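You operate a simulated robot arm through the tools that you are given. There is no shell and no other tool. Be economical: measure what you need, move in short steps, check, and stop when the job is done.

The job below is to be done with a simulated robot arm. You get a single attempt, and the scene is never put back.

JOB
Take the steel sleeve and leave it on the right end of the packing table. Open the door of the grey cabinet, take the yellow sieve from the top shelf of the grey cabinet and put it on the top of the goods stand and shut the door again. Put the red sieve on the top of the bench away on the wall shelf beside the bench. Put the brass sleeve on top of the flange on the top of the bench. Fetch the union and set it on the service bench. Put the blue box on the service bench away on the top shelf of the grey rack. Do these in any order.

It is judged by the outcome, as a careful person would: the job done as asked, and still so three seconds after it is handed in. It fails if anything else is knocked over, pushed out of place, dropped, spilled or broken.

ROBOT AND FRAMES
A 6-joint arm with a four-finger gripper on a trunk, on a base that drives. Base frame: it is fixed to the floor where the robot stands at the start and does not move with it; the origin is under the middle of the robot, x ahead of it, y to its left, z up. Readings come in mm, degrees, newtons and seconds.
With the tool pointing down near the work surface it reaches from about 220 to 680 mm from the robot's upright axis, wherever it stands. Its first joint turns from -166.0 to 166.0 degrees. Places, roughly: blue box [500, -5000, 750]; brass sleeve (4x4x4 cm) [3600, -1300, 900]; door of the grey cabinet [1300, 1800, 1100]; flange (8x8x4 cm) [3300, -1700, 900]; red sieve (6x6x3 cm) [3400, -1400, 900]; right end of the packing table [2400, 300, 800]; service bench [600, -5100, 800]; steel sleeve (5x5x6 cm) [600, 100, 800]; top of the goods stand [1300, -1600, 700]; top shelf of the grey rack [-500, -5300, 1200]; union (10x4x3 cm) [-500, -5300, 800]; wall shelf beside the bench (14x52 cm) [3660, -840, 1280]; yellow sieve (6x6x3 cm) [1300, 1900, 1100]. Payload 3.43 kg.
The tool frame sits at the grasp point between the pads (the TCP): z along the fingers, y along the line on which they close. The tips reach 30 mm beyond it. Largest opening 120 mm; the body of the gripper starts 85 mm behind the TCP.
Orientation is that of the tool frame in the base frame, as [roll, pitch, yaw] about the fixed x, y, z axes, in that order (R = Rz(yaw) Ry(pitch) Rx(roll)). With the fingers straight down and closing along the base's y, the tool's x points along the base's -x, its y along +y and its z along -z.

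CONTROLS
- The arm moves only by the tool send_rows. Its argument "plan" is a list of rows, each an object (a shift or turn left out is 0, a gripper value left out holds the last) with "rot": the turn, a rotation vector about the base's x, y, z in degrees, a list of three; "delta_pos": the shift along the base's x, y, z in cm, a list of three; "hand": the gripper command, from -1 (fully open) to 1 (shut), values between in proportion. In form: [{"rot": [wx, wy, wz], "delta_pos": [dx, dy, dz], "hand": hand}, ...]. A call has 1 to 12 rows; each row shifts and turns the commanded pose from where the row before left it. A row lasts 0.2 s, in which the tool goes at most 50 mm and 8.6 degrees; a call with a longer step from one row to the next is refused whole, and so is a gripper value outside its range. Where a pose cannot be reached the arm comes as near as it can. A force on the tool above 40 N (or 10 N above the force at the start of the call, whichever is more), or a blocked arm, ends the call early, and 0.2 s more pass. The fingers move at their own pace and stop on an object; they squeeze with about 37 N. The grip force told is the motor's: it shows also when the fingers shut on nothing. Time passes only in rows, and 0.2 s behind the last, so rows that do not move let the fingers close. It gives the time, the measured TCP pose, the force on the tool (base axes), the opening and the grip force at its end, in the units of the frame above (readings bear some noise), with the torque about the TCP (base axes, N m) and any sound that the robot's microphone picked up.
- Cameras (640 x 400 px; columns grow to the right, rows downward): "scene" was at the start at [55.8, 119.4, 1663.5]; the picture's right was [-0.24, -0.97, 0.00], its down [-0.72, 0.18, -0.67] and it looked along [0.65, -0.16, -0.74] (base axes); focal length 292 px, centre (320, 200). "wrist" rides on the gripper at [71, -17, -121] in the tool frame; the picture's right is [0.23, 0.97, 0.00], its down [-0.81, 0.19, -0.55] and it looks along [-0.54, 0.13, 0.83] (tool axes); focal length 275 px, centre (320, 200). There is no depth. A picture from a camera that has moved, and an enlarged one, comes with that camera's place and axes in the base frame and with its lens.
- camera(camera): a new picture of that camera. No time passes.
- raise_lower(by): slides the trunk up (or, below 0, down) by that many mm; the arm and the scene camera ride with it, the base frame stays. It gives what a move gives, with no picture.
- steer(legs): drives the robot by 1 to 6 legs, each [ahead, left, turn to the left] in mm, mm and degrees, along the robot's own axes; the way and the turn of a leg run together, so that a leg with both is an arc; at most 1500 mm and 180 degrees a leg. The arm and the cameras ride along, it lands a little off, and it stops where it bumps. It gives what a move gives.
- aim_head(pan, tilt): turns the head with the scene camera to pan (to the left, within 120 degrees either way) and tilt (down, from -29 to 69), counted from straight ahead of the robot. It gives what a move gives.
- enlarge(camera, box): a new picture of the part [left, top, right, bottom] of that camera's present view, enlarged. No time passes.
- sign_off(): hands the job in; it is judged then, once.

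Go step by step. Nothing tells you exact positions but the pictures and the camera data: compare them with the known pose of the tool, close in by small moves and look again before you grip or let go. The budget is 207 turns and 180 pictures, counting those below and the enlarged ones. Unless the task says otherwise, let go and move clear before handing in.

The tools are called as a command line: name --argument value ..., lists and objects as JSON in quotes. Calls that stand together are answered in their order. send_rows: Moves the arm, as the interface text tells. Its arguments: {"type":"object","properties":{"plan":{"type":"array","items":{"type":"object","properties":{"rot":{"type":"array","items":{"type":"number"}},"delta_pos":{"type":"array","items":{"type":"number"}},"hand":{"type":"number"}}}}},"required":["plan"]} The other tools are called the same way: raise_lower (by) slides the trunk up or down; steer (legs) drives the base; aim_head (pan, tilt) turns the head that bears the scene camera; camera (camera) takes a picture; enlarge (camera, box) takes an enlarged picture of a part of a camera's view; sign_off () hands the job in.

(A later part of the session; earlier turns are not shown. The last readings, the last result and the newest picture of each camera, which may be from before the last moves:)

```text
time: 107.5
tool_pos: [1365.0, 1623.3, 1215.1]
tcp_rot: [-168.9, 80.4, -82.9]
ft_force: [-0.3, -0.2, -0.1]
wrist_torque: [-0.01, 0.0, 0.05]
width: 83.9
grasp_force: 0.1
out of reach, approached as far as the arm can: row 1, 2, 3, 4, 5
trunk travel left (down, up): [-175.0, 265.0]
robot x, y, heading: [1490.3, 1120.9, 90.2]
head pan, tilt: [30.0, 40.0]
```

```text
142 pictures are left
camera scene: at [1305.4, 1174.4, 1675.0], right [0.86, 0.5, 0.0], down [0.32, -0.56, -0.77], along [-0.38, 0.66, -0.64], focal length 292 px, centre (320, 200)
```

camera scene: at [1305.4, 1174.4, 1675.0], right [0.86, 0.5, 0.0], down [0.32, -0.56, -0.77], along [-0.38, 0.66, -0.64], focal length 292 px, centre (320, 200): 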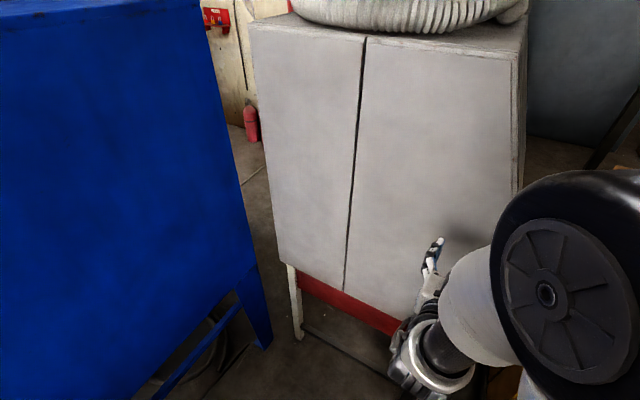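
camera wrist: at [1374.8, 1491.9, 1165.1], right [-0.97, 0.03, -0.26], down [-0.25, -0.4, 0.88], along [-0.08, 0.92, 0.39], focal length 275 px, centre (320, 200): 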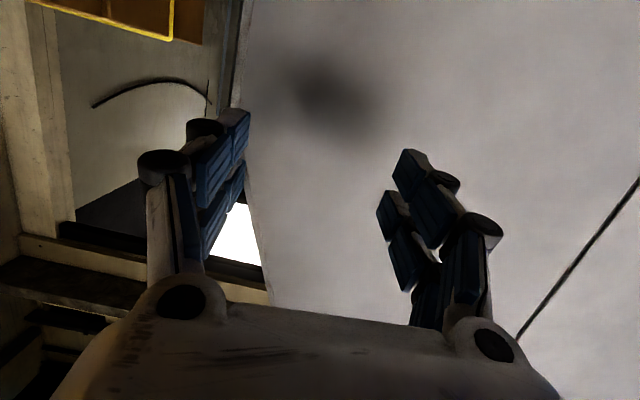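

The horizontal pose is limited at this height; lowering the trunk should help. I'll back off 80 mm first, then lower.

steer --legs '[[-80, 0, 0]]'

raise_lower --by -170

send_rows --plan '[{"delta_pos": [1, 0, 0], "rot": [8.2, 0, 0]}, {"delta_pos": [1, 0, 0], "rot": [0, 0, -5]}, {}]'

camera --camera "wrist"

camera --camera "scene"

```text
time: 108.6
tool_pos: [1364.2, 1543.1, 1215.3]
tcp_rot: [-168.8, 80.4, -82.9]
ft_force: [-0.4, 0.1, -0.5]
wrist_torque: [-0.01, -0.03, 0.01]
width: 84.1
grasp_force: 0.0
trunk travel left (down, up): [-175.0, 265.0]
robot x, y, heading: [1491.8, 1045.2, 90.3]
head pan, tilt: [30.0, 40.0]
```

```text
time: 110.5
tool_pos: [1364.4, 1544.5, 1044.0]
tcp_rot: [-168.9, 80.3, -83.0]
ft_force: [-0.3, 0.2, -0.6]
wrist_torque: [-0.01, 0.02, 0.0]
width: 84.1
grasp_force: 0.1
trunk travel left (down, up): [-5.0, 435.0]
robot x, y, heading: [1488.6, 1045.3, 89.8]
head pan, tilt: [30.0, 40.0]
```

```text
time: 111.3
tool_pos: [1376.3, 1547.6, 1076.9]
tcp_rot: [-134.8, 88.2, -54.0]
ft_force: [0.8, 0.1, -0.3]
wrist_torque: [-0.01, 0.0, -0.01]
width: 83.8
grasp_force: 0.1
out of reach, approached as far as the arm can: row 1
trunk travel left (down, up): [-5.0, 435.0]
robot x, y, heading: [1489.2, 1043.5, 89.9]
head pan, tilt: [30.0, 40.0]
```

```text
141 pictures are left
camera wrist: at [1375.5, 1425.2, 1008.7], right [-0.96, 0.15, -0.25], down [-0.29, -0.49, 0.82], along [0.0, 0.86, 0.52], focal length 275 px, centre (320, 200)
```

wrist: 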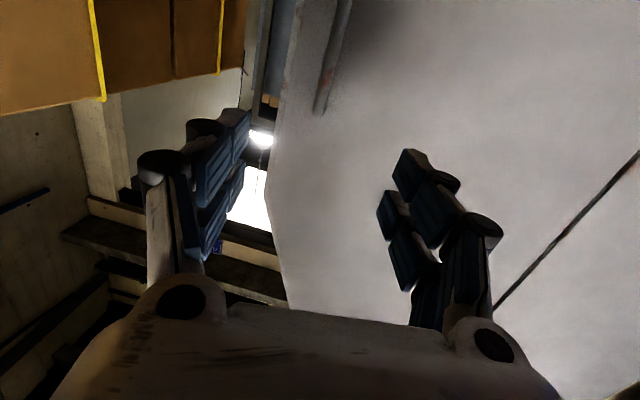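

```text
140 pictures are left
camera scene: at [1305.4, 1096.0, 1505.0], right [0.86, 0.5, 0.0], down [0.32, -0.56, -0.77], along [-0.38, 0.66, -0.64], focal length 292 px, centre (320, 200)
```

scene: 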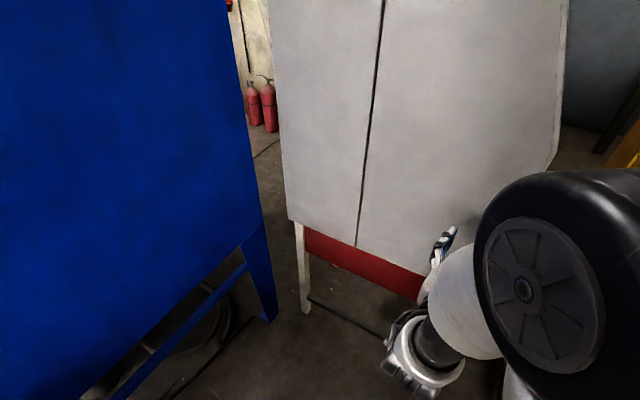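

The bar is at x≈1400. I'll square the tool, line up at x=1400, z=1040, and look again.

send_rows --plan '[{"delta_pos": [0, 0, -1.8], "rot": [0, 0, 4.6]}, {"delta_pos": [1.2, 0, -1.8], "rot": [0, 0, 4.6]}, {"delta_pos": [1.2, 3, 0]}, {}]'

camera --camera "wrist"

```text
time: 112.3
tool_pos: [1375.5, 1592.1, 1089.5]
tcp_rot: [-131.3, 87.6, -41.6]
ft_force: [0.8, 0.1, -0.6]
wrist_torque: [-0.03, 0.0, 0.03]
width: 83.9
grasp_force: 0.1
out of reach, approached as far as the arm can: row 1, 2, 3
trunk travel left (down, up): [-5.0, 435.0]
robot x, y, heading: [1485.0, 1043.8, 90.2]
head pan, tilt: [30.0, 40.0]
```

```text
139 pictures are left
camera wrist: at [1395.5, 1470.5, 1023.3], right [-0.97, 0.0, -0.26], down [-0.22, -0.53, 0.82], along [-0.14, 0.85, 0.51], focal length 275 px, centre (320, 200)
```

wrist: 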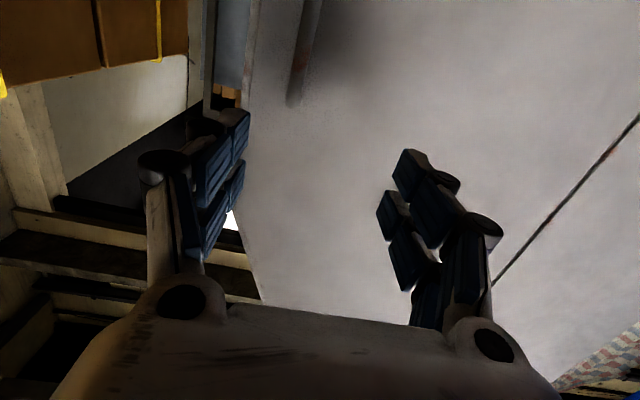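

The fully horizontal pose isn't reachable here; I'll tilt the tool about 35° downward instead, which still grips a vertical bar fine.

send_rows --plan '[{"rot": [-8.2, 0, 0]}, {"rot": [-8.2, 0, 0]}, {"rot": [-8.2, 0, 0]}, {"rot": [-8.2, 0, 0]}, {}]'

```text
time: 113.5
tool_pos: [1375.8, 1591.9, 1090.8]
tcp_rot: [-178.1, 55.8, -87.7]
ft_force: [0.8, 0.4, -0.5]
wrist_torque: [0.02, 0.03, 0.03]
width: 84.0
grasp_force: 0.0
trunk travel left (down, up): [-5.0, 435.0]
robot x, y, heading: [1484.5, 1046.0, 90.0]
head pan, tilt: [30.0, 40.0]
```

send_rows --plan '[{"delta_pos": [1.2, 0, -2], "rot": [0, 0, -2]}, {"delta_pos": [1.2, 1, -2]}, {}]'

camera --camera "wrist"

aim_head --pan 10 --tilt 45

camera --camera "scene"

```text
time: 114.3
tool_pos: [1400.5, 1602.7, 1051.1]
tcp_rot: [-178.1, 55.9, -89.7]
ft_force: [1.5, 0.6, 0.5]
wrist_torque: [0.01, 0.0, 0.02]
width: 84.1
grasp_force: 0.0
trunk travel left (down, up): [-5.0, 435.0]
robot x, y, heading: [1489.0, 1043.3, 90.3]
head pan, tilt: [30.0, 40.0]
```

```text
138 pictures are left
camera wrist: at [1414.8, 1462.3, 1060.0], right [-0.97, -0.11, -0.21], down [-0.21, 0.0, 0.98], along [-0.1, 0.99, -0.02], focal length 275 px, centre (320, 200)
```

wrist: 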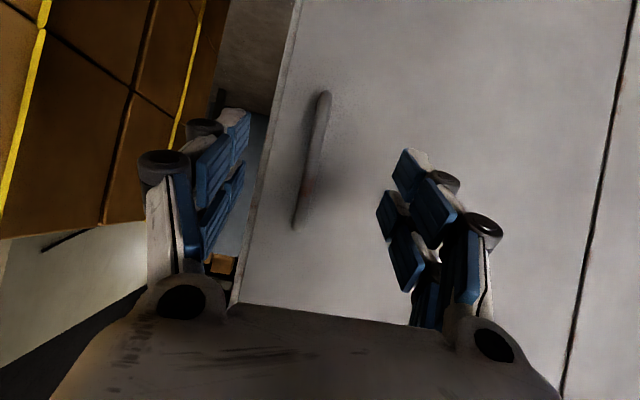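

```text
time: 115.1
tool_pos: [1400.5, 1602.9, 1050.7]
tcp_rot: [-178.1, 55.9, -89.6]
ft_force: [-0.7, -0.2, 0.3]
wrist_torque: [-0.03, -0.01, 0.0]
width: 84.0
grasp_force: 0.1
trunk travel left (down, up): [-5.0, 435.0]
robot x, y, heading: [1486.4, 1039.8, 90.2]
head pan, tilt: [10.0, 45.0]
```

```text
137 pictures are left
camera scene: at [1333.8, 1102.5, 1497.8], right [0.98, 0.18, 0.0], down [0.13, -0.7, -0.71], along [-0.13, 0.7, -0.71], focal length 292 px, centre (320, 200)
```

scene: 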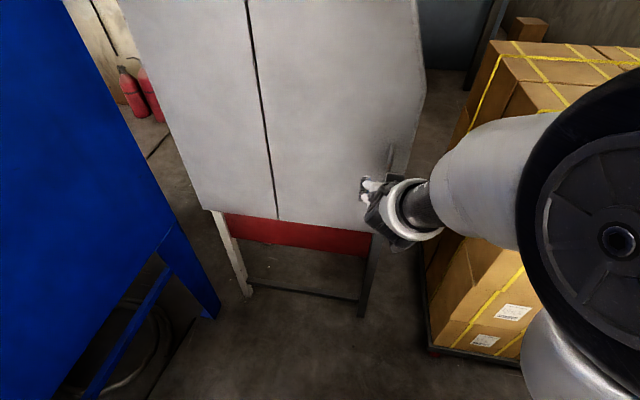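

The bar spans z 967–1080 at x≈1405. I'll align and advance around it gently.

send_rows --plan '[{"delta_pos": [0.5, 1, -1]}, {"delta_pos": [0, 2, -0.5]}, {"delta_pos": [0, 1.5, 0]}, {"delta_pos": [0, 1, 0]}, {}]'

camera --camera "wrist"

enlarge --camera "scene" --box '[340, 120, 440, 200]'

```text
time: 116.3
tool_pos: [1405.9, 1657.8, 1035.2]
tcp_rot: [-178.2, 55.9, -89.7]
ft_force: [0.3, -0.4, -0.5]
wrist_torque: [-0.01, 0.0, -0.03]
width: 83.8
grasp_force: 0.0
trunk travel left (down, up): [-5.0, 435.0]
robot x, y, heading: [1490.2, 1048.7, 90.2]
head pan, tilt: [10.0, 45.0]
```

```text
136 pictures are left
camera wrist: at [1419.9, 1518.7, 1045.6], right [-0.97, -0.11, -0.21], down [-0.21, 0.0, 0.98], along [-0.1, 0.99, -0.02], focal length 275 px, centre (320, 200)
```

wrist: 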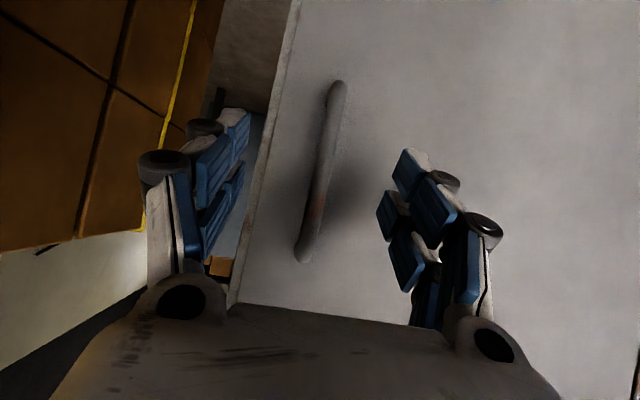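

```text
5.00 times, centred on (390, 160) of scene
camera zoom: at [1333.9, 1102.5, 1497.8], right [0.98, 0.18, 0.0], down [0.12, -0.7, -0.71], along [-0.12, 0.7, -0.71], focal length 1462 px, centre (-30, 400)
```

zoom: 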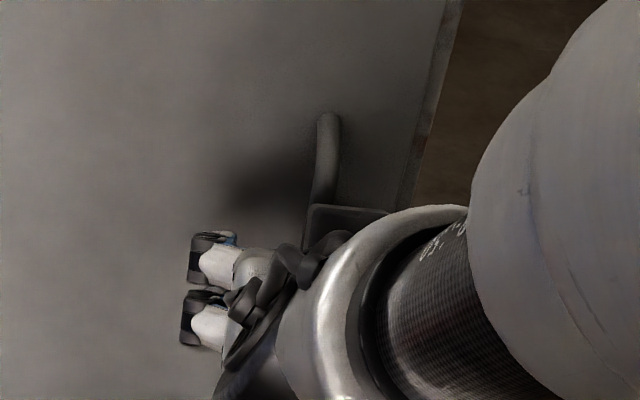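

By scaling, the bar is at y≈1668, right between the fingers. Closing.

send_rows --plan '[{"delta_pos": [0.2, 0.5, -0.5]}, {"hand": 1}, {"hand": 1}, {"hand": 1}, {"hand": 1}, {"hand": 1}, {"hand": 1}]'

camera --camera "wrist"

```text
time: 117.9
tool_pos: [1407.7, 1661.0, 1030.9]
tcp_rot: [-178.1, 55.8, -89.7]
ft_force: [-6.3, -11.3, 1.4]
wrist_torque: [0.08, -0.02, 0.28]
width: 0.0
grasp_force: 23.0
trunk travel left (down, up): [-5.0, 435.0]
robot x, y, heading: [1486.7, 1043.1, 90.2]
head pan, tilt: [10.0, 45.0]
```

```text
134 pictures are left
camera wrist: at [1421.4, 1521.4, 1040.5], right [-0.97, -0.11, -0.21], down [-0.21, 0.0, 0.98], along [-0.1, 0.99, -0.03], focal length 275 px, centre (320, 200)
```

wrist: 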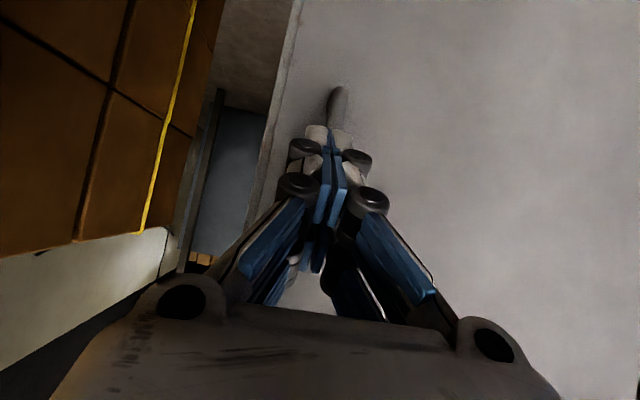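

The fingers shut in front of the bar; two-camera triangulation puts the bar nearer y≈1718. Reopen, advance 45 mm and close again.

send_rows --plan '[{"hand": -0.2}, {"hand": -0.2}, {"hand": -0.2}, {"hand": -0.2}, {"hand": -0.2}, {"delta_pos": [0, 1.5, 0]}, {"delta_pos": [0, 1.5, 0]}, {"delta_pos": [0, 1, 0]}, {}]'

camera --camera "wrist"

```text
time: 119.9
tool_pos: [1407.8, 1703.8, 1029.5]
tcp_rot: [-178.2, 55.8, -89.7]
ft_force: [-1.6, 0.3, -0.1]
wrist_torque: [-0.04, 0.01, 0.01]
width: 71.9
grasp_force: 0.1
trunk travel left (down, up): [-5.0, 435.0]
robot x, y, heading: [1488.9, 1046.4, 90.1]
head pan, tilt: [10.0, 45.0]
```

```text
133 pictures are left
camera wrist: at [1422.5, 1563.6, 1039.2], right [-0.97, -0.11, -0.21], down [-0.21, 0.0, 0.98], along [-0.1, 0.99, -0.02], focal length 275 px, centre (320, 200)
```

wrist: 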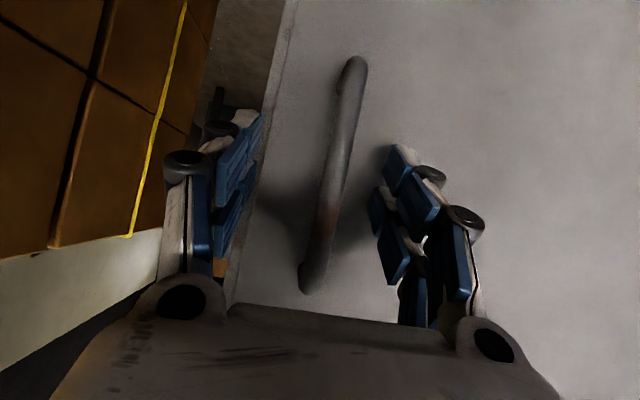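

send_rows --plan '[{"delta_pos": [0, 1.2, 0]}, {"hand": 1}, {"hand": 1}, {"hand": 1}, {"hand": 1}, {"hand": 1}]'

camera --camera "wrist"

```text
time: 120.6
tool_pos: [1400.9, 1705.4, 1029.8]
tcp_rot: [-177.8, 55.4, -88.5]
ft_force: [-16.0, -33.5, 12.7]
wrist_torque: [0.73, 0.27, 1.78]
width: 50.3
grasp_force: 14.4
trunk travel left (down, up): [-5.0, 435.0]
robot x, y, heading: [1490.7, 1041.0, 90.2]
head pan, tilt: [10.0, 45.0]
stopped in row 3: the force on the tool passed its limit at 44 N (the readings are from after the stop); the commanded pose is now the measured one
```

```text
132 pictures are left
camera wrist: at [1417.3, 1566.4, 1040.2], right [-0.97, -0.13, -0.21], down [-0.21, 0.01, 0.98], along [-0.12, 0.99, -0.03], focal length 275 px, centre (320, 200)
```

wrist: 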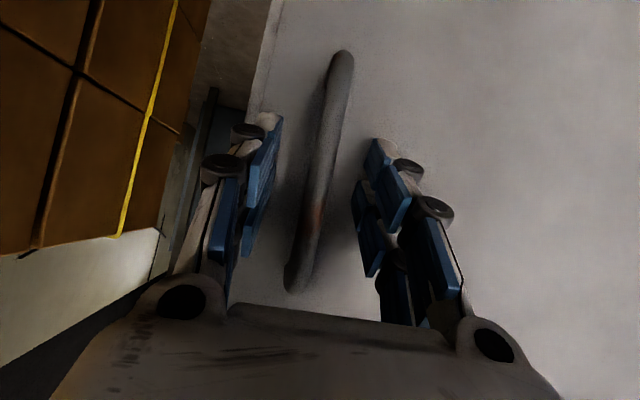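

The tips touched the door face while closing. I'll back off 8 mm and close.

send_rows --plan '[{"delta_pos": [0.2, -0.9, 0], "hand": 0.1}, {"hand": 1}, {"hand": 1}, {"hand": 1}, {"hand": 1}]'

camera --camera "wrist"

```text
time: 121.8
tool_pos: [1402.4, 1703.5, 1025.3]
tcp_rot: [-177.9, 55.3, -88.9]
ft_force: [-22.8, 5.0, -3.0]
wrist_torque: [0.23, 1.24, -0.09]
width: 11.7
grasp_force: 28.4
trunk travel left (down, up): [-5.0, 435.0]
robot x, y, heading: [1486.6, 1041.3, 90.3]
head pan, tilt: [10.0, 45.0]
```

```text
131 pictures are left
camera wrist: at [1418.1, 1564.3, 1037.6], right [-0.97, -0.12, -0.21], down [-0.21, 0.01, 0.98], along [-0.12, 0.99, -0.04], focal length 275 px, centre (320, 200)
```

wrist: 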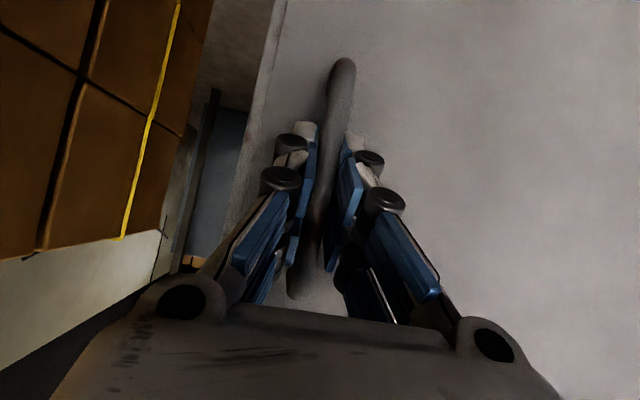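

The bar is gripped (11.7 mm). Now pull along the arc around the hinge at the seam.

send_rows --plan '[{"delta_pos": [-0.2, -1.3, 0]}, {"delta_pos": [-0.2, -1.4, 0], "rot": [0, 0, -1]}, {"delta_pos": [-0.3, -1.3, 0], "rot": [0, 0, -1]}, {"delta_pos": [-0.3, -1.4, 0], "rot": [0, 0, -1]}, {}]'

camera --camera "scene"

```text
time: 122.9
tool_pos: [1391.0, 1649.4, 1027.1]
tcp_rot: [-178.2, 55.2, -92.1]
ft_force: [-11.6, 2.8, -1.3]
wrist_torque: [-0.85, 1.26, 0.15]
width: 11.4
grasp_force: 44.2
trunk travel left (down, up): [-5.0, 435.0]
robot x, y, heading: [1487.0, 1044.5, 90.5]
head pan, tilt: [10.0, 45.0]
stopped in row 5: the force on the tool passed its limit at 41 N (the readings are from after the stop); the commanded pose is now the measured one
```

```text
130 pictures are left
camera scene: at [1332.0, 1102.7, 1497.6], right [0.98, 0.18, 0.0], down [0.13, -0.7, -0.71], along [-0.13, 0.7, -0.71], focal length 292 px, centre (320, 200)
```

scene: 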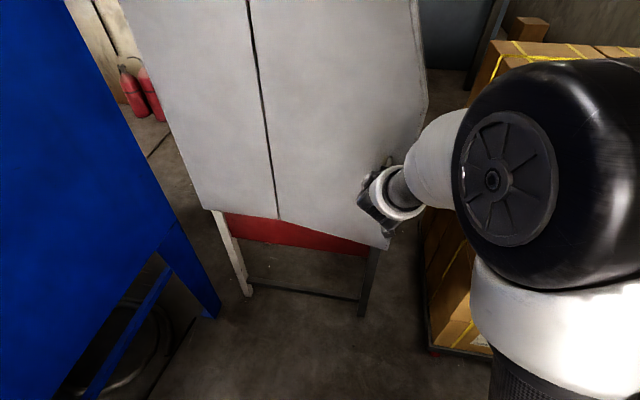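

The door is opening. Continuing the arc with a bit more leftward motion.

send_rows --plan '[{"delta_pos": [-0.9, -1.2, 0]}, {"delta_pos": [-0.5, -1.3, 0], "rot": [0, 0, -1]}, {"delta_pos": [-0.5, -1.3, 0], "rot": [0, 0, -1]}, {"delta_pos": [-0.6, -1.2, 0], "rot": [0, 0, -1]}, {"delta_pos": [-0.6, -1.2, 0], "rot": [0, 0, -1]}, {"delta_pos": [-0.7, -1.2, 0]}]'

```text
time: 124.3
tool_pos: [1360.2, 1574.8, 1025.6]
tcp_rot: [-178.1, 55.2, -96.1]
ft_force: [15.0, -9.4, -11.9]
wrist_torque: [0.12, 0.53, 0.01]
width: 11.6
grasp_force: 44.6
trunk travel left (down, up): [-5.0, 435.0]
robot x, y, heading: [1487.5, 1041.2, 90.2]
head pan, tilt: [10.0, 45.0]
```

send_rows --plan '[{"delta_pos": [-0.8, -1.25, 0], "rot": [0, 0, -1]}, {"delta_pos": [-0.8, -1.25, 0], "rot": [0, 0, -1]}, {"delta_pos": [-0.8, -1.1, 0], "rot": [0, 0, -1]}, {"delta_pos": [-0.85, -1.1, 0], "rot": [0, 0, -1]}, {"delta_pos": [-0.9, -1.0, 0], "rot": [0, 0, -1]}, {"delta_pos": [-0.95, -1.0, 0], "rot": [0, 0, -1]}, {"delta_pos": [-1.0, -0.95, 0], "rot": [0, 0, -1]}, {"delta_pos": [-1.0, -0.9, 0], "rot": [0, 0, -1]}]'

camera --camera "scene"

```text
time: 126.1
tool_pos: [1286.4, 1486.5, 1027.1]
tcp_rot: [-178.2, 55.3, -104.0]
ft_force: [10.3, -12.3, -8.9]
wrist_torque: [-0.02, 0.59, 0.09]
width: 11.2
grasp_force: 44.3
trunk travel left (down, up): [-5.0, 435.0]
robot x, y, heading: [1487.6, 1044.3, 90.2]
head pan, tilt: [10.0, 45.0]
```

```text
129 pictures are left
camera scene: at [1334.6, 1100.4, 1498.0], right [0.98, 0.18, 0.0], down [0.13, -0.7, -0.71], along [-0.13, 0.7, -0.71], focal length 292 px, centre (320, 200)
```

scene: 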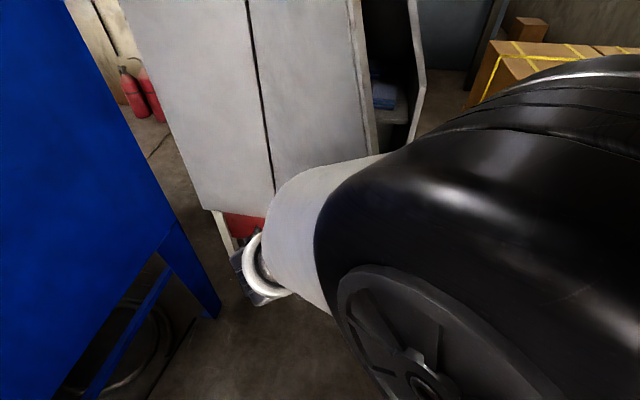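

send_rows --plan '[{"delta_pos": [-1.1, -0.75, 0], "rot": [0, 0, -2]}, {"delta_pos": [-1.1, -0.75, 0], "rot": [0, 0, -2]}, {"delta_pos": [-1.15, -0.75, 0], "rot": [0, 0, -2]}, {"delta_pos": [-1.15, -0.75, 0], "rot": [0, 0, -2]}, {"delta_pos": [-1.2, -0.7, 0], "rot": [0, 0, -2]}, {"delta_pos": [-1.2, -0.7, 0], "rot": [0, 0, -2]}, {"delta_pos": [-1.3, -0.55, 0], "rot": [0, 0, -2]}, {"delta_pos": [-1.3, -0.5, 0], "rot": [0, 0, -2]}, {"delta_pos": [-1.3, -0.4, 0], "rot": [0, 0, -2]}, {"delta_pos": [-1.3, -0.35, 0], "rot": [0, 0, -2]}]'

camera --camera "scene"

```text
time: 128.3
tool_pos: [1165.9, 1423.4, 1027.1]
tcp_rot: [-178.0, 55.3, -124.0]
ft_force: [8.2, -26.3, -16.1]
wrist_torque: [0.73, 0.13, 0.04]
width: 11.8
grasp_force: 44.6
trunk travel left (down, up): [-5.0, 435.0]
robot x, y, heading: [1487.0, 1046.4, 90.5]
head pan, tilt: [10.0, 45.0]
```

```text
128 pictures are left
camera scene: at [1333.5, 1098.7, 1497.9], right [0.98, 0.18, 0.0], down [0.13, -0.69, -0.71], along [-0.13, 0.7, -0.71], focal length 292 px, centre (320, 200)
```

scene: 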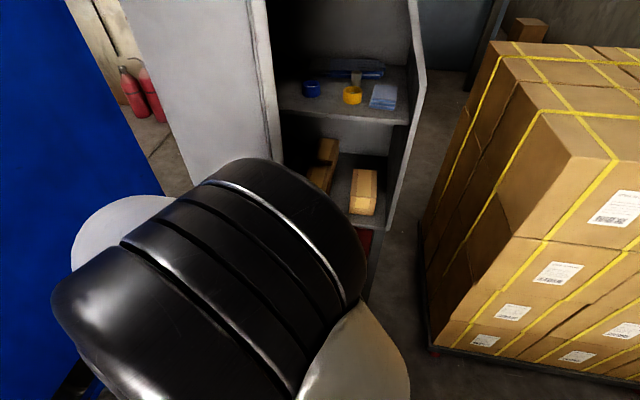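

The door is open and the yellow sieve is visible on the top shelf between a blue cup and a cloth. I'll release the handle and back the hand away along its own axis.

send_rows --plan '[{"hand": 0.7}, {"hand": 0.6}, {"delta_pos": [-0.7, -1.0, 0.8], "hand": 0.4}, {"delta_pos": [-1.2, -1.8, 1.5], "hand": 0.3}, {"delta_pos": [-1.8, -2.7, 2.2]}, {"delta_pos": [-1.8, -2.7, 2.2]}, {"delta_pos": [-1.0, -3.5, 2.2]}, {"delta_pos": [0, -4, 2.2]}]'

camera --camera "scene"

camera --camera "wrist"

```text
time: 130.3
tool_pos: [1162.6, 1361.7, 1130.8]
tcp_rot: [-176.8, 56.0, -138.0]
ft_force: [-1.7, -2.4, -0.2]
wrist_torque: [0.09, 0.02, 0.07]
width: 41.9
grasp_force: 0.0
trunk travel left (down, up): [-5.0, 435.0]
robot x, y, heading: [1485.7, 1042.3, 90.3]
head pan, tilt: [10.0, 45.0]
stopped in row 8: the arm was blocked; the commanded pose is now the measured one
```

```text
127 pictures are left
camera scene: at [1272.9, 982.2, 1497.3], right [-0.43, 0.9, 0.0], down [0.64, 0.3, -0.71], along [-0.64, -0.3, -0.71], focal length 292 px, centre (320, 200)
```

scene: 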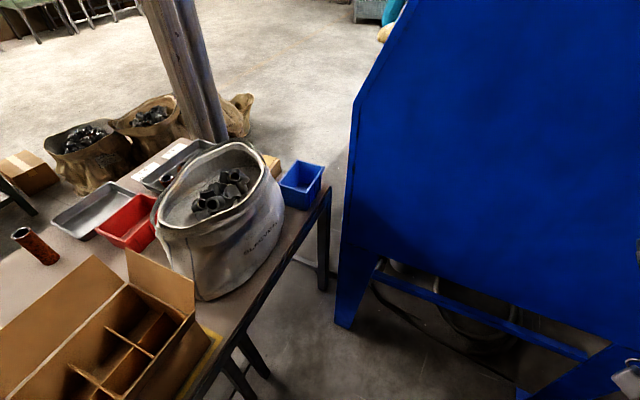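

```text
126 pictures are left
camera wrist: at [1065.2, 1262.1, 1140.0], right [-0.71, 0.67, -0.22], down [-0.15, 0.17, 0.97], along [0.69, 0.73, -0.02], focal length 275 px, centre (320, 200)
```

wrist: 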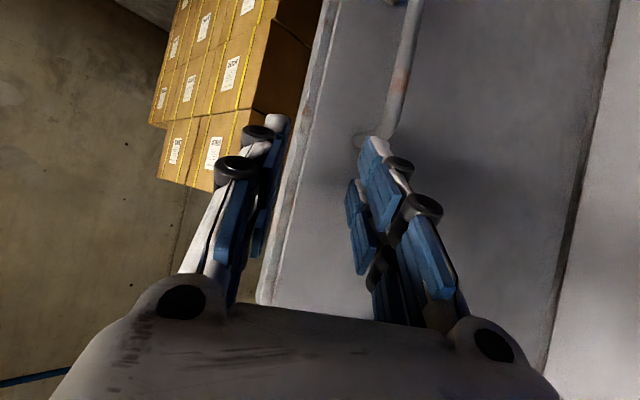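

The arm folded into the head and pushed it aside (blocked). I'll back the base away from the door, turn right so the hand clears the door edge, then unfold the arm.

steer --legs '[[-90, 0, 0], [0, 0, -25]]'

camera --camera "wrist"

camera --camera "scene"

```text
time: 132.6
tool_pos: [1329.5, 1383.0, 1132.1]
tcp_rot: [-177.1, 55.8, -163.0]
ft_force: [-0.6, 0.1, 0.5]
wrist_torque: [-0.01, 0.01, 0.0]
width: 42.1
grasp_force: 0.0
trunk travel left (down, up): [-5.0, 435.0]
robot x, y, heading: [1489.5, 961.2, 65.5]
head pan, tilt: [10.0, 45.0]
```

```text
125 pictures are left
camera wrist: at [1197.8, 1333.3, 1142.2], right [-0.37, 0.9, -0.22], down [-0.06, 0.21, 0.98], along [0.93, 0.37, -0.03], focal length 275 px, centre (320, 200)
```

wrist: 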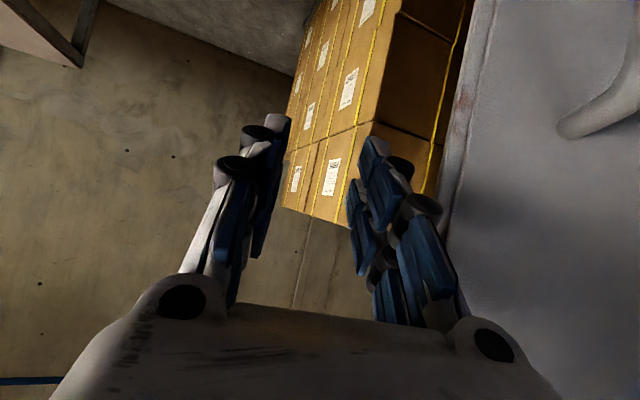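

```text
124 pictures are left
camera scene: at [1274.5, 1016.3, 1497.8], right [0.29, 0.96, 0.0], down [0.68, -0.2, -0.71], along [-0.68, 0.2, -0.71], focal length 292 px, centre (320, 200)
```

scene: 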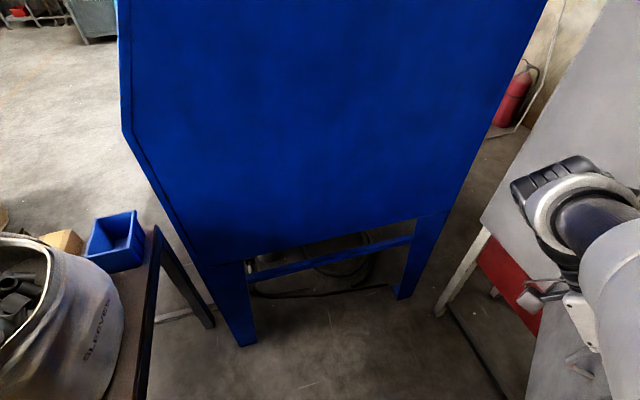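

The head is still off to the left; I'll swing the hand back to face the cabinet, clear of the door edge.

send_rows --plan '[{"rot": [0, 0, 8.1]}, {"rot": [0, 0, 8.1], "delta_pos": [1, 0, 0]}, {"rot": [0, 0, 8.1], "delta_pos": [1, 0, 0.5]}, {"rot": [0, 0, 8.1], "delta_pos": [1, 1, 1]}, {"rot": [0, 0, 8.1], "delta_pos": [0.5, 1, 1]}, {"rot": [0, 0, 8.1], "delta_pos": [0.5, 1, 1]}, {"rot": [0, 0, 8.1], "delta_pos": [0, 1, 1]}, {"rot": [0, 0, 8.1], "delta_pos": [0, 1, 1]}, {"rot": [0, 0, 8.1], "delta_pos": [0, 1, 1]}, {}]'

aim_head --pan 32 --tilt 38

camera --camera "scene"

camera --camera "wrist"

```text
time: 133.4
tool_pos: [1357.5, 1389.6, 1055.5]
tcp_rot: [-156.3, 56.3, -127.8]
ft_force: [12.0, 9.4, -5.0]
wrist_torque: [-0.38, 0.13, -0.51]
width: 41.9
grasp_force: 0.2
trunk travel left (down, up): [-5.0, 435.0]
robot x, y, heading: [1484.9, 956.4, 65.6]
head pan, tilt: [10.0, 45.0]
stopped in row 3: the arm was blocked; the commanded pose is now the measured one
```

```text
time: 134.2
tool_pos: [1354.9, 1389.1, 1054.0]
tcp_rot: [-155.9, 56.3, -127.2]
ft_force: [0.9, 0.7, -0.3]
wrist_torque: [-0.03, 0.01, 0.03]
width: 42.0
grasp_force: 0.0
trunk travel left (down, up): [-5.0, 435.0]
robot x, y, heading: [1486.8, 954.9, 65.4]
head pan, tilt: [32.0, 38.0]
```

```text
123 pictures are left
camera scene: at [1345.2, 1079.0, 1508.0], right [1.0, 0.08, 0.0], down [0.05, -0.61, -0.79], along [-0.07, 0.79, -0.62], focal length 292 px, centre (320, 200)
```

scene: 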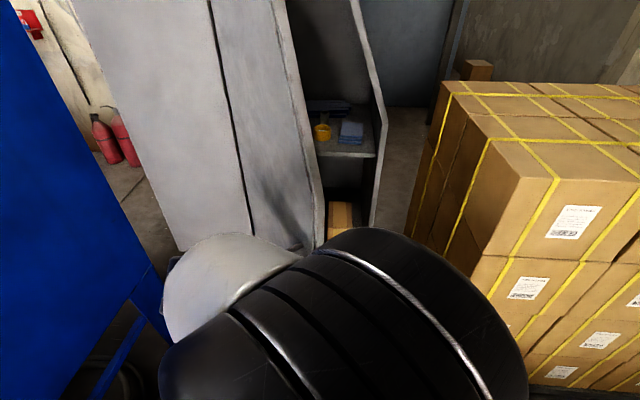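

```text
122 pictures are left
camera wrist: at [1245.5, 1301.1, 1060.8], right [-0.59, 0.7, -0.41], down [-0.26, 0.32, 0.91], along [0.77, 0.64, 0.0], focal length 275 px, centre (320, 200)
```

wrist: 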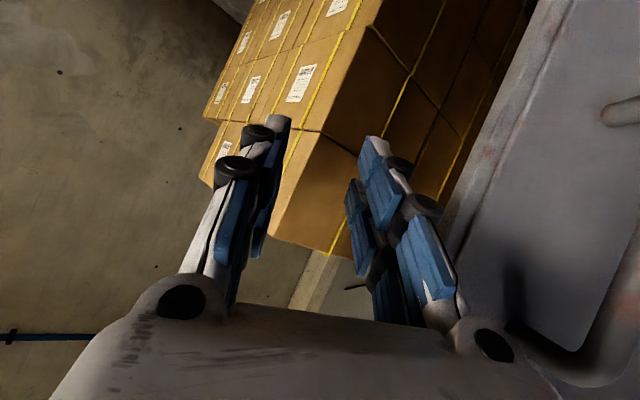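

The hand's on the outside of the door and nudges it; I'll first shift the robot to the right by 200 mm, then swing the arm to the right side.

steer --legs '[[83, -182, 0]]'

send_rows --plan '[{"delta_pos": [3, 0, 1]}, {"delta_pos": [4, 0, 1]}, {"delta_pos": [4, 0, 1]}, {"delta_pos": [4, -1, 1]}, {"delta_pos": [4, -1, 1]}]'

camera --camera "scene"

```text
time: 135.8
tool_pos: [1553.3, 1388.6, 1054.6]
tcp_rot: [-156.0, 56.4, -127.4]
ft_force: [0.8, 0.6, 0.1]
wrist_torque: [0.0, 0.01, 0.0]
width: 42.1
grasp_force: 0.0
trunk travel left (down, up): [-5.0, 435.0]
robot x, y, heading: [1683.9, 952.5, 65.2]
head pan, tilt: [32.0, 38.0]
```

```text
time: 137.0
tool_pos: [1744.2, 1367.9, 1104.9]
tcp_rot: [-156.1, 56.4, -127.4]
ft_force: [-0.3, -0.4, 0.8]
wrist_torque: [-0.02, 0.01, -0.01]
width: 42.0
grasp_force: 0.1
trunk travel left (down, up): [-5.0, 435.0]
robot x, y, heading: [1683.8, 952.0, 65.5]
head pan, tilt: [32.0, 38.0]
```

```text
121 pictures are left
camera scene: at [1538.6, 1078.0, 1508.2], right [0.99, 0.13, 0.0], down [0.08, -0.61, -0.79], along [-0.1, 0.78, -0.61], focal length 292 px, centre (320, 200)
```

scene: 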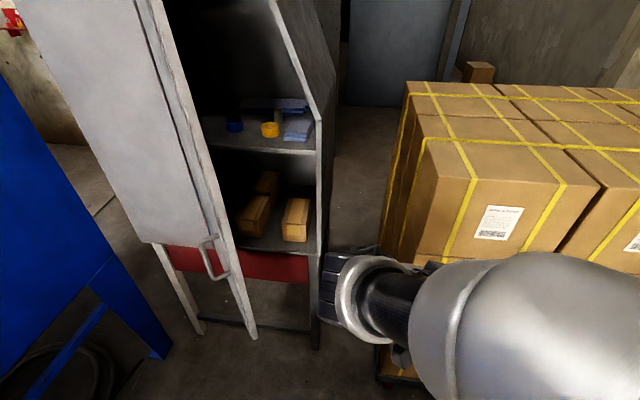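

The door stands ~55° open; I want it wider. I'll face the cabinet again, close the fist, and push the door from its inside face.

steer --legs '[[0, 0, 25]]'

send_rows --plan '[{"delta_pos": [4, 0, 0], "hand": 1}, {"delta_pos": [4, 0, 0], "rot": [0, 0, 5]}, {"delta_pos": [4, 1, 0], "rot": [0, 0, 5]}, {"delta_pos": [0, 3, 0], "rot": [0, 0, 5]}, {}]'

steer --legs '[[0, 200, 0]]'

aim_head --pan 10 --tilt 42

camera --camera "scene"

```text
time: 138.7
tool_pos: [1563.0, 1353.9, 1104.6]
tcp_rot: [-156.0, 56.3, -102.5]
ft_force: [0.3, 0.4, -0.1]
wrist_torque: [-0.01, -0.03, -0.02]
width: 41.8
grasp_force: 0.0
trunk travel left (down, up): [-5.0, 435.0]
robot x, y, heading: [1683.0, 952.8, 90.3]
head pan, tilt: [32.0, 38.0]
```

```text
time: 139.9
tool_pos: [1682.5, 1397.6, 1106.4]
tcp_rot: [-155.9, 56.3, -87.4]
ft_force: [-0.9, 0.5, 0.6]
wrist_torque: [-0.04, 0.0, 0.0]
width: 0.3
grasp_force: 33.3
out of reach, approached as far as the arm can: row 3
trunk travel left (down, up): [-5.0, 435.0]
robot x, y, heading: [1684.6, 955.0, 90.1]
head pan, tilt: [32.0, 38.0]
```

```text
time: 141.5
tool_pos: [1482.7, 1395.6, 1107.2]
tcp_rot: [-155.9, 56.4, -87.5]
ft_force: [-0.7, -0.1, 0.5]
wrist_torque: [0.01, -0.03, 0.0]
width: 0.1
grasp_force: 33.4
trunk travel left (down, up): [-5.0, 435.0]
robot x, y, heading: [1485.0, 954.7, 90.4]
head pan, tilt: [32.0, 38.0]
```

```text
time: 142.4
tool_pos: [1483.3, 1395.2, 1107.2]
tcp_rot: [-156.0, 56.4, -87.6]
ft_force: [-0.6, -0.4, -0.1]
wrist_torque: [-0.01, -0.02, 0.02]
width: 0.1
grasp_force: 33.3
trunk travel left (down, up): [-5.0, 435.0]
robot x, y, heading: [1487.9, 951.9, 90.6]
head pan, tilt: [10.0, 42.0]
```

```text
120 pictures are left
camera scene: at [1330.4, 1012.7, 1502.1], right [0.98, 0.18, 0.0], down [0.12, -0.66, -0.74], along [-0.13, 0.73, -0.67], focal length 292 px, centre (320, 200)
```

scene: 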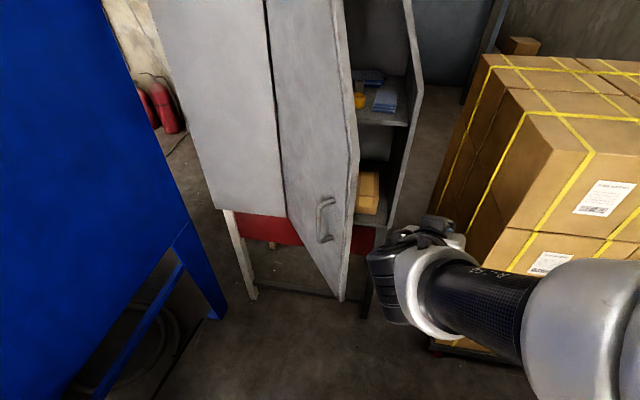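

send_rows --plan '[{"delta_pos": [0, 3, 0], "rot": [0, 0, 8]}, {"delta_pos": [0, 4, 0], "rot": [0, 0, 8]}, {"delta_pos": [-1, 4, 0], "rot": [0, 0, 8]}, {"delta_pos": [-2, 4, 0]}, {"delta_pos": [-3, 1, 0]}, {"delta_pos": [-4, 0, 0]}, {"delta_pos": [-4, 0, 0]}]'

camera --camera "scene"

```text
time: 144.0
tool_pos: [1339.9, 1553.4, 1106.1]
tcp_rot: [-156.1, 56.2, -63.5]
ft_force: [-0.4, 0.5, 0.2]
wrist_torque: [-0.01, -0.02, -0.04]
width: 0.2
grasp_force: 33.8
trunk travel left (down, up): [-5.0, 435.0]
robot x, y, heading: [1488.0, 952.6, 90.4]
head pan, tilt: [10.0, 42.0]
```

```text
119 pictures are left
camera scene: at [1329.0, 1013.3, 1501.9], right [0.98, 0.18, 0.0], down [0.12, -0.66, -0.74], along [-0.13, 0.73, -0.67], focal length 292 px, centre (320, 200)
```

scene: 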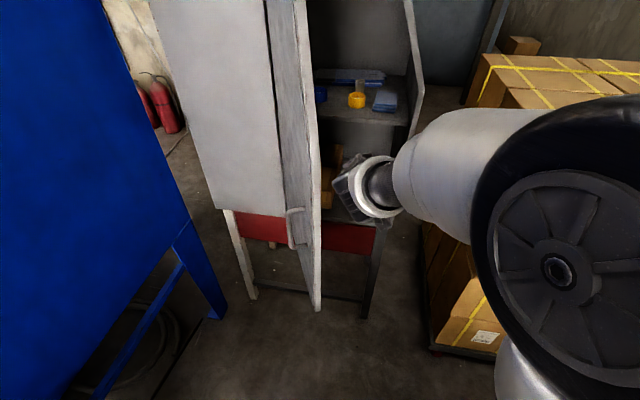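

The door is being pushed open. Continue left.

send_rows --plan '[{"delta_pos": [-4, 0, 0]}, {"delta_pos": [-4, 0, 0]}, {"delta_pos": [-3, 0, 0]}, {}]'

camera --camera "scene"

```text
time: 145.0
tool_pos: [1234.7, 1555.4, 1106.5]
tcp_rot: [-155.9, 56.3, -63.7]
ft_force: [0.4, 0.0, -0.2]
wrist_torque: [0.01, 0.03, 0.0]
width: 0.0
grasp_force: 33.5
trunk travel left (down, up): [-5.0, 435.0]
robot x, y, heading: [1485.4, 953.6, 90.5]
head pan, tilt: [10.0, 42.0]
```

```text
118 pictures are left
camera scene: at [1330.4, 1012.7, 1502.1], right [0.98, 0.18, 0.0], down [0.12, -0.66, -0.74], along [-0.13, 0.73, -0.67], focal length 292 px, centre (320, 200)
```

scene: 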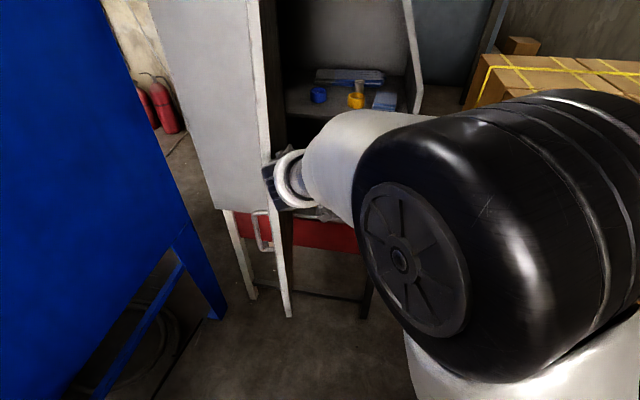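

send_rows --plan '[{"delta_pos": [-4, 0, 0]}, {"delta_pos": [-2, 0, 0]}, {"delta_pos": [4, 0, 0]}, {"delta_pos": [4, 0, 1]}, {"delta_pos": [4, -2, 2]}, {"delta_pos": [4, -3, 2]}, {"delta_pos": [4, -3, 2], "hand": -0.3}, {"delta_pos": [3, -3, 2]}]'

camera --camera "scene"

enlarge --camera "scene" --box '[270, 40, 430, 140]'

```text
refused: row 6 steps farther than a row can; nothing moved
```

```text
117 pictures are left
camera scene: at [1330.4, 1012.7, 1502.1], right [0.98, 0.18, 0.0], down [0.12, -0.66, -0.74], along [-0.13, 0.73, -0.67], focal length 292 px, centre (320, 200)
```

scene: 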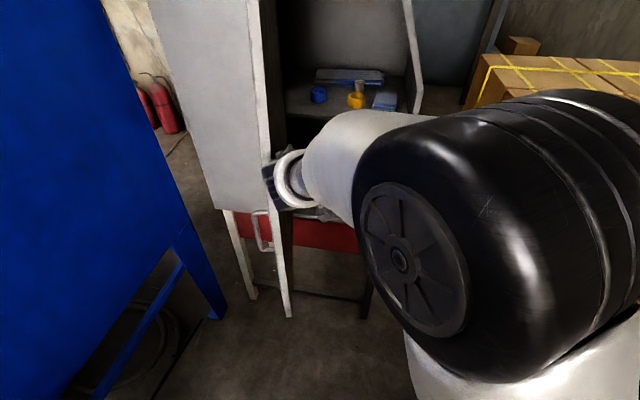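

```text
4.00 times, centred on (350, 90) of scene
camera zoom: at [1330.4, 1012.7, 1502.1], right [0.98, 0.18, 0.0], down [0.12, -0.66, -0.74], along [-0.13, 0.73, -0.67], focal length 1170 px, centre (200, 640)
```

zoom: 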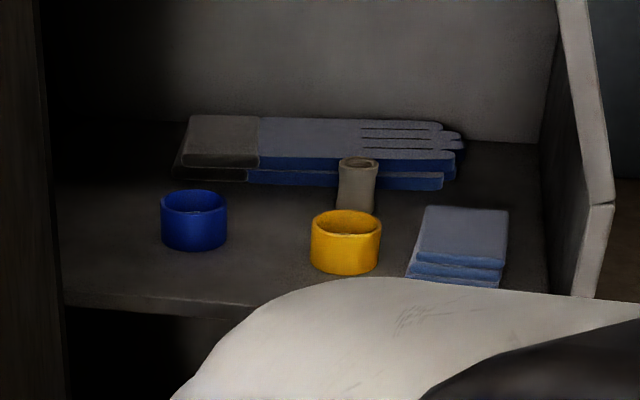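

The door is ~76° open, enough. The sieve's at about (1288,1863), shelf z≈1122, with a cloth just to its right and a fitting behind. I'll withdraw, lift, and set the tool 45° down, heading slightly left.

send_rows --plan '[{"delta_pos": [4, 0, 1]}, {"delta_pos": [4, -1, 2]}, {"delta_pos": [2.5, -3, 2], "hand": -0.1}, {"delta_pos": [1.5, -3.5, 2], "rot": [-4.15, 2.2, 4.3]}, {"delta_pos": [0, -4, 2], "rot": [-4.15, 2.2, 4.3]}, {"delta_pos": [0, -2, 3], "rot": [-4.15, 2.2, 4.3]}, {"delta_pos": [0, 0, 3], "rot": [-4.15, 2.2, 4.3]}, {}]'

camera --camera "scene"

```text
time: 146.8
tool_pos: [1352.1, 1418.7, 1256.4]
tcp_rot: [-179.9, 45.0, -64.9]
ft_force: [0.2, -1.1, 0.7]
wrist_torque: [-0.02, 0.01, -0.01]
width: 66.0
grasp_force: 0.0
trunk travel left (down, up): [-5.0, 435.0]
robot x, y, heading: [1486.0, 954.0, 90.5]
head pan, tilt: [10.0, 42.0]
```

```text
115 pictures are left
camera scene: at [1330.3, 1012.6, 1502.1], right [0.98, 0.18, 0.0], down [0.12, -0.66, -0.74], along [-0.13, 0.73, -0.67], focal length 292 px, centre (320, 200)
```

scene: 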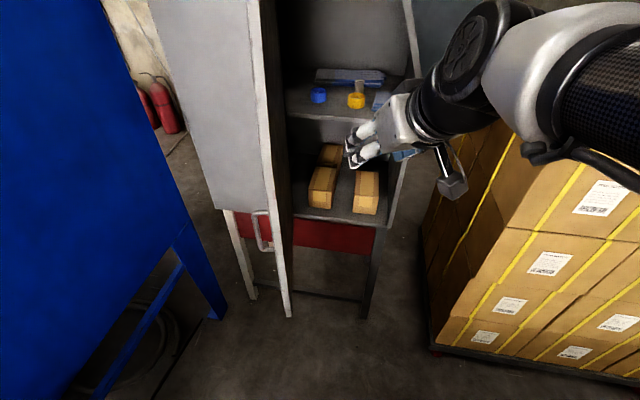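

steer --legs '[[270, 0, 0]]'

camera --camera "wrist"

camera --camera "scene"

```text
time: 148.7
tool_pos: [1347.7, 1690.8, 1255.7]
tcp_rot: [-179.9, 45.0, -64.7]
ft_force: [0.2, -0.8, -1.3]
wrist_torque: [0.02, 0.01, 0.01]
width: 65.9
grasp_force: 0.0
trunk travel left (down, up): [-5.0, 435.0]
robot x, y, heading: [1479.6, 1222.8, 90.6]
head pan, tilt: [10.0, 42.0]
```

```text
114 pictures are left
camera wrist: at [1421.8, 1575.5, 1292.0], right [-0.81, -0.56, -0.16], down [-0.25, 0.08, 0.96], along [-0.53, 0.82, -0.21], focal length 275 px, centre (320, 200)
```

wrist: 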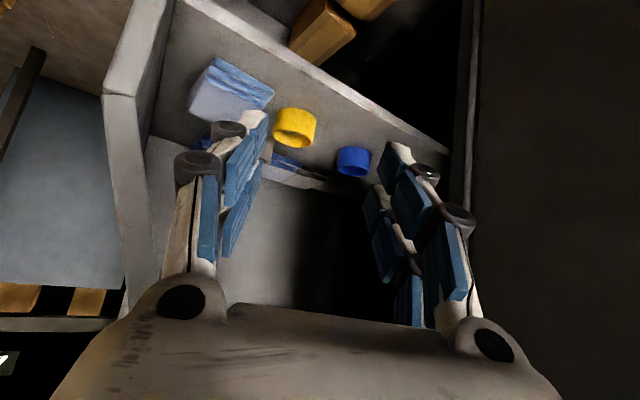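

```text
113 pictures are left
camera scene: at [1328.1, 1282.9, 1502.1], right [0.98, 0.18, 0.0], down [0.12, -0.66, -0.74], along [-0.14, 0.73, -0.67], focal length 292 px, centre (320, 200)
```

scene: 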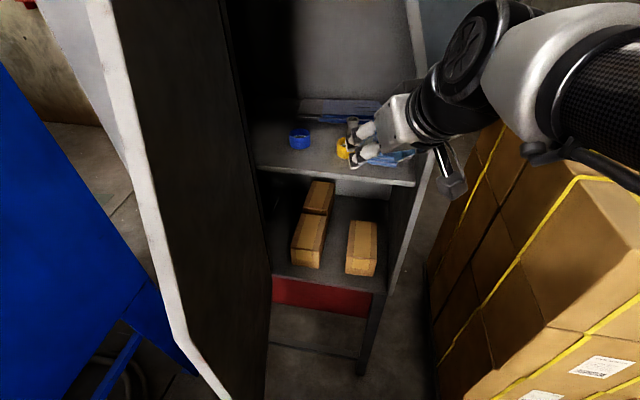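

Both cameras agree the sieve is at ≈(1289,1865,1138). Moving to a standoff on the approach line.

send_rows --plan '[{"delta_pos": [-0.9, 3.5, -1]}, {"delta_pos": [-0.9, 3.5, -1.2]}, {"delta_pos": [-0.8, 3.3, -1.3]}, {}]'

camera --camera "wrist"

enlarge --camera "scene" --box '[260, 80, 440, 200]'

```text
time: 149.7
tool_pos: [1322.3, 1791.9, 1222.2]
tcp_rot: [-179.9, 45.2, -64.7]
ft_force: [0.1, -0.4, -0.3]
wrist_torque: [-0.05, 0.0, -0.01]
width: 66.0
grasp_force: 0.1
trunk travel left (down, up): [-5.0, 435.0]
robot x, y, heading: [1485.4, 1222.0, 90.5]
head pan, tilt: [10.0, 42.0]
```

```text
112 pictures are left
camera wrist: at [1395.5, 1677.8, 1257.5], right [-0.81, -0.56, -0.16], down [-0.25, 0.08, 0.96], along [-0.53, 0.82, -0.21], focal length 275 px, centre (320, 200)
```

wrist: 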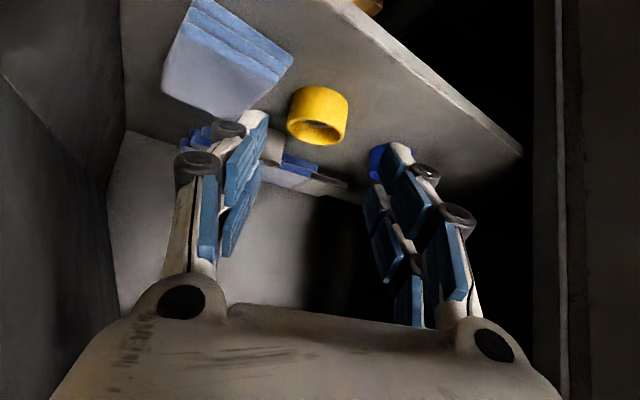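

```text
3.33 times, centred on (350, 140) of scene
camera zoom: at [1328.2, 1282.2, 1502.1], right [0.98, 0.18, 0.0], down [0.12, -0.66, -0.74], along [-0.14, 0.73, -0.67], focal length 975 px, centre (220, 400)
```

zoom: 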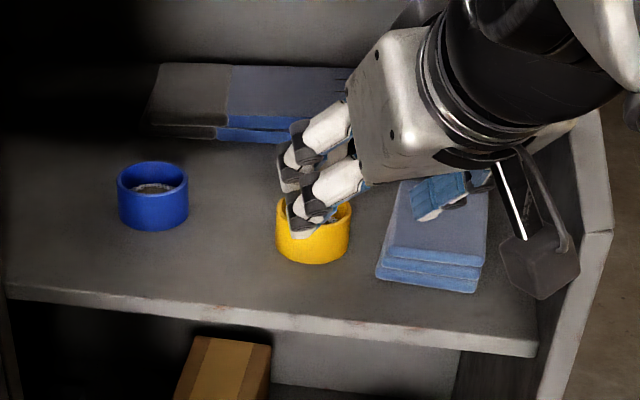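

Alignment is good. Advancing along the tool axis onto the sieve.

send_rows --plan '[{"delta_pos": [-1.1, 2.5, -2.5]}, {"delta_pos": [-1.1, 2.4, -2.4]}, {"delta_pos": [-0.7, 1.6, -1.6]}, {}]'

camera --camera "wrist"

enlarge --camera "scene" --box '[260, 80, 440, 200]'

```text
time: 150.7
tool_pos: [1291.7, 1858.9, 1157.9]
tcp_rot: [-179.8, 45.2, -64.7]
ft_force: [-1.5, 3.3, 11.2]
wrist_torque: [0.11, -0.38, 0.13]
width: 74.2
grasp_force: 1.8
trunk travel left (down, up): [-5.0, 435.0]
robot x, y, heading: [1483.2, 1226.4, 90.4]
head pan, tilt: [10.0, 42.0]
```

```text
110 pictures are left
camera wrist: at [1365.1, 1743.6, 1193.6], right [-0.81, -0.56, -0.17], down [-0.25, 0.08, 0.96], along [-0.53, 0.82, -0.21], focal length 275 px, centre (320, 200)
```

wrist: 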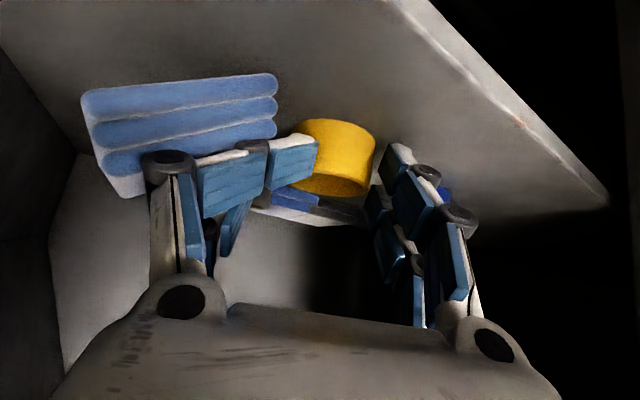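

```text
3.33 times, centred on (350, 140) of scene
camera zoom: at [1328.1, 1281.7, 1502.2], right [0.98, 0.18, 0.0], down [0.12, -0.66, -0.74], along [-0.14, 0.73, -0.67], focal length 975 px, centre (220, 400)
```

zoom: 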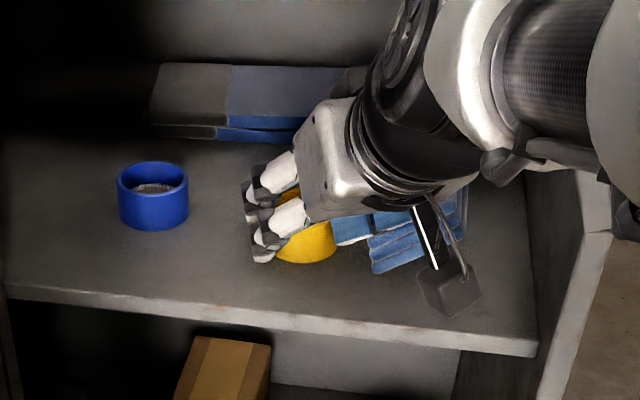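

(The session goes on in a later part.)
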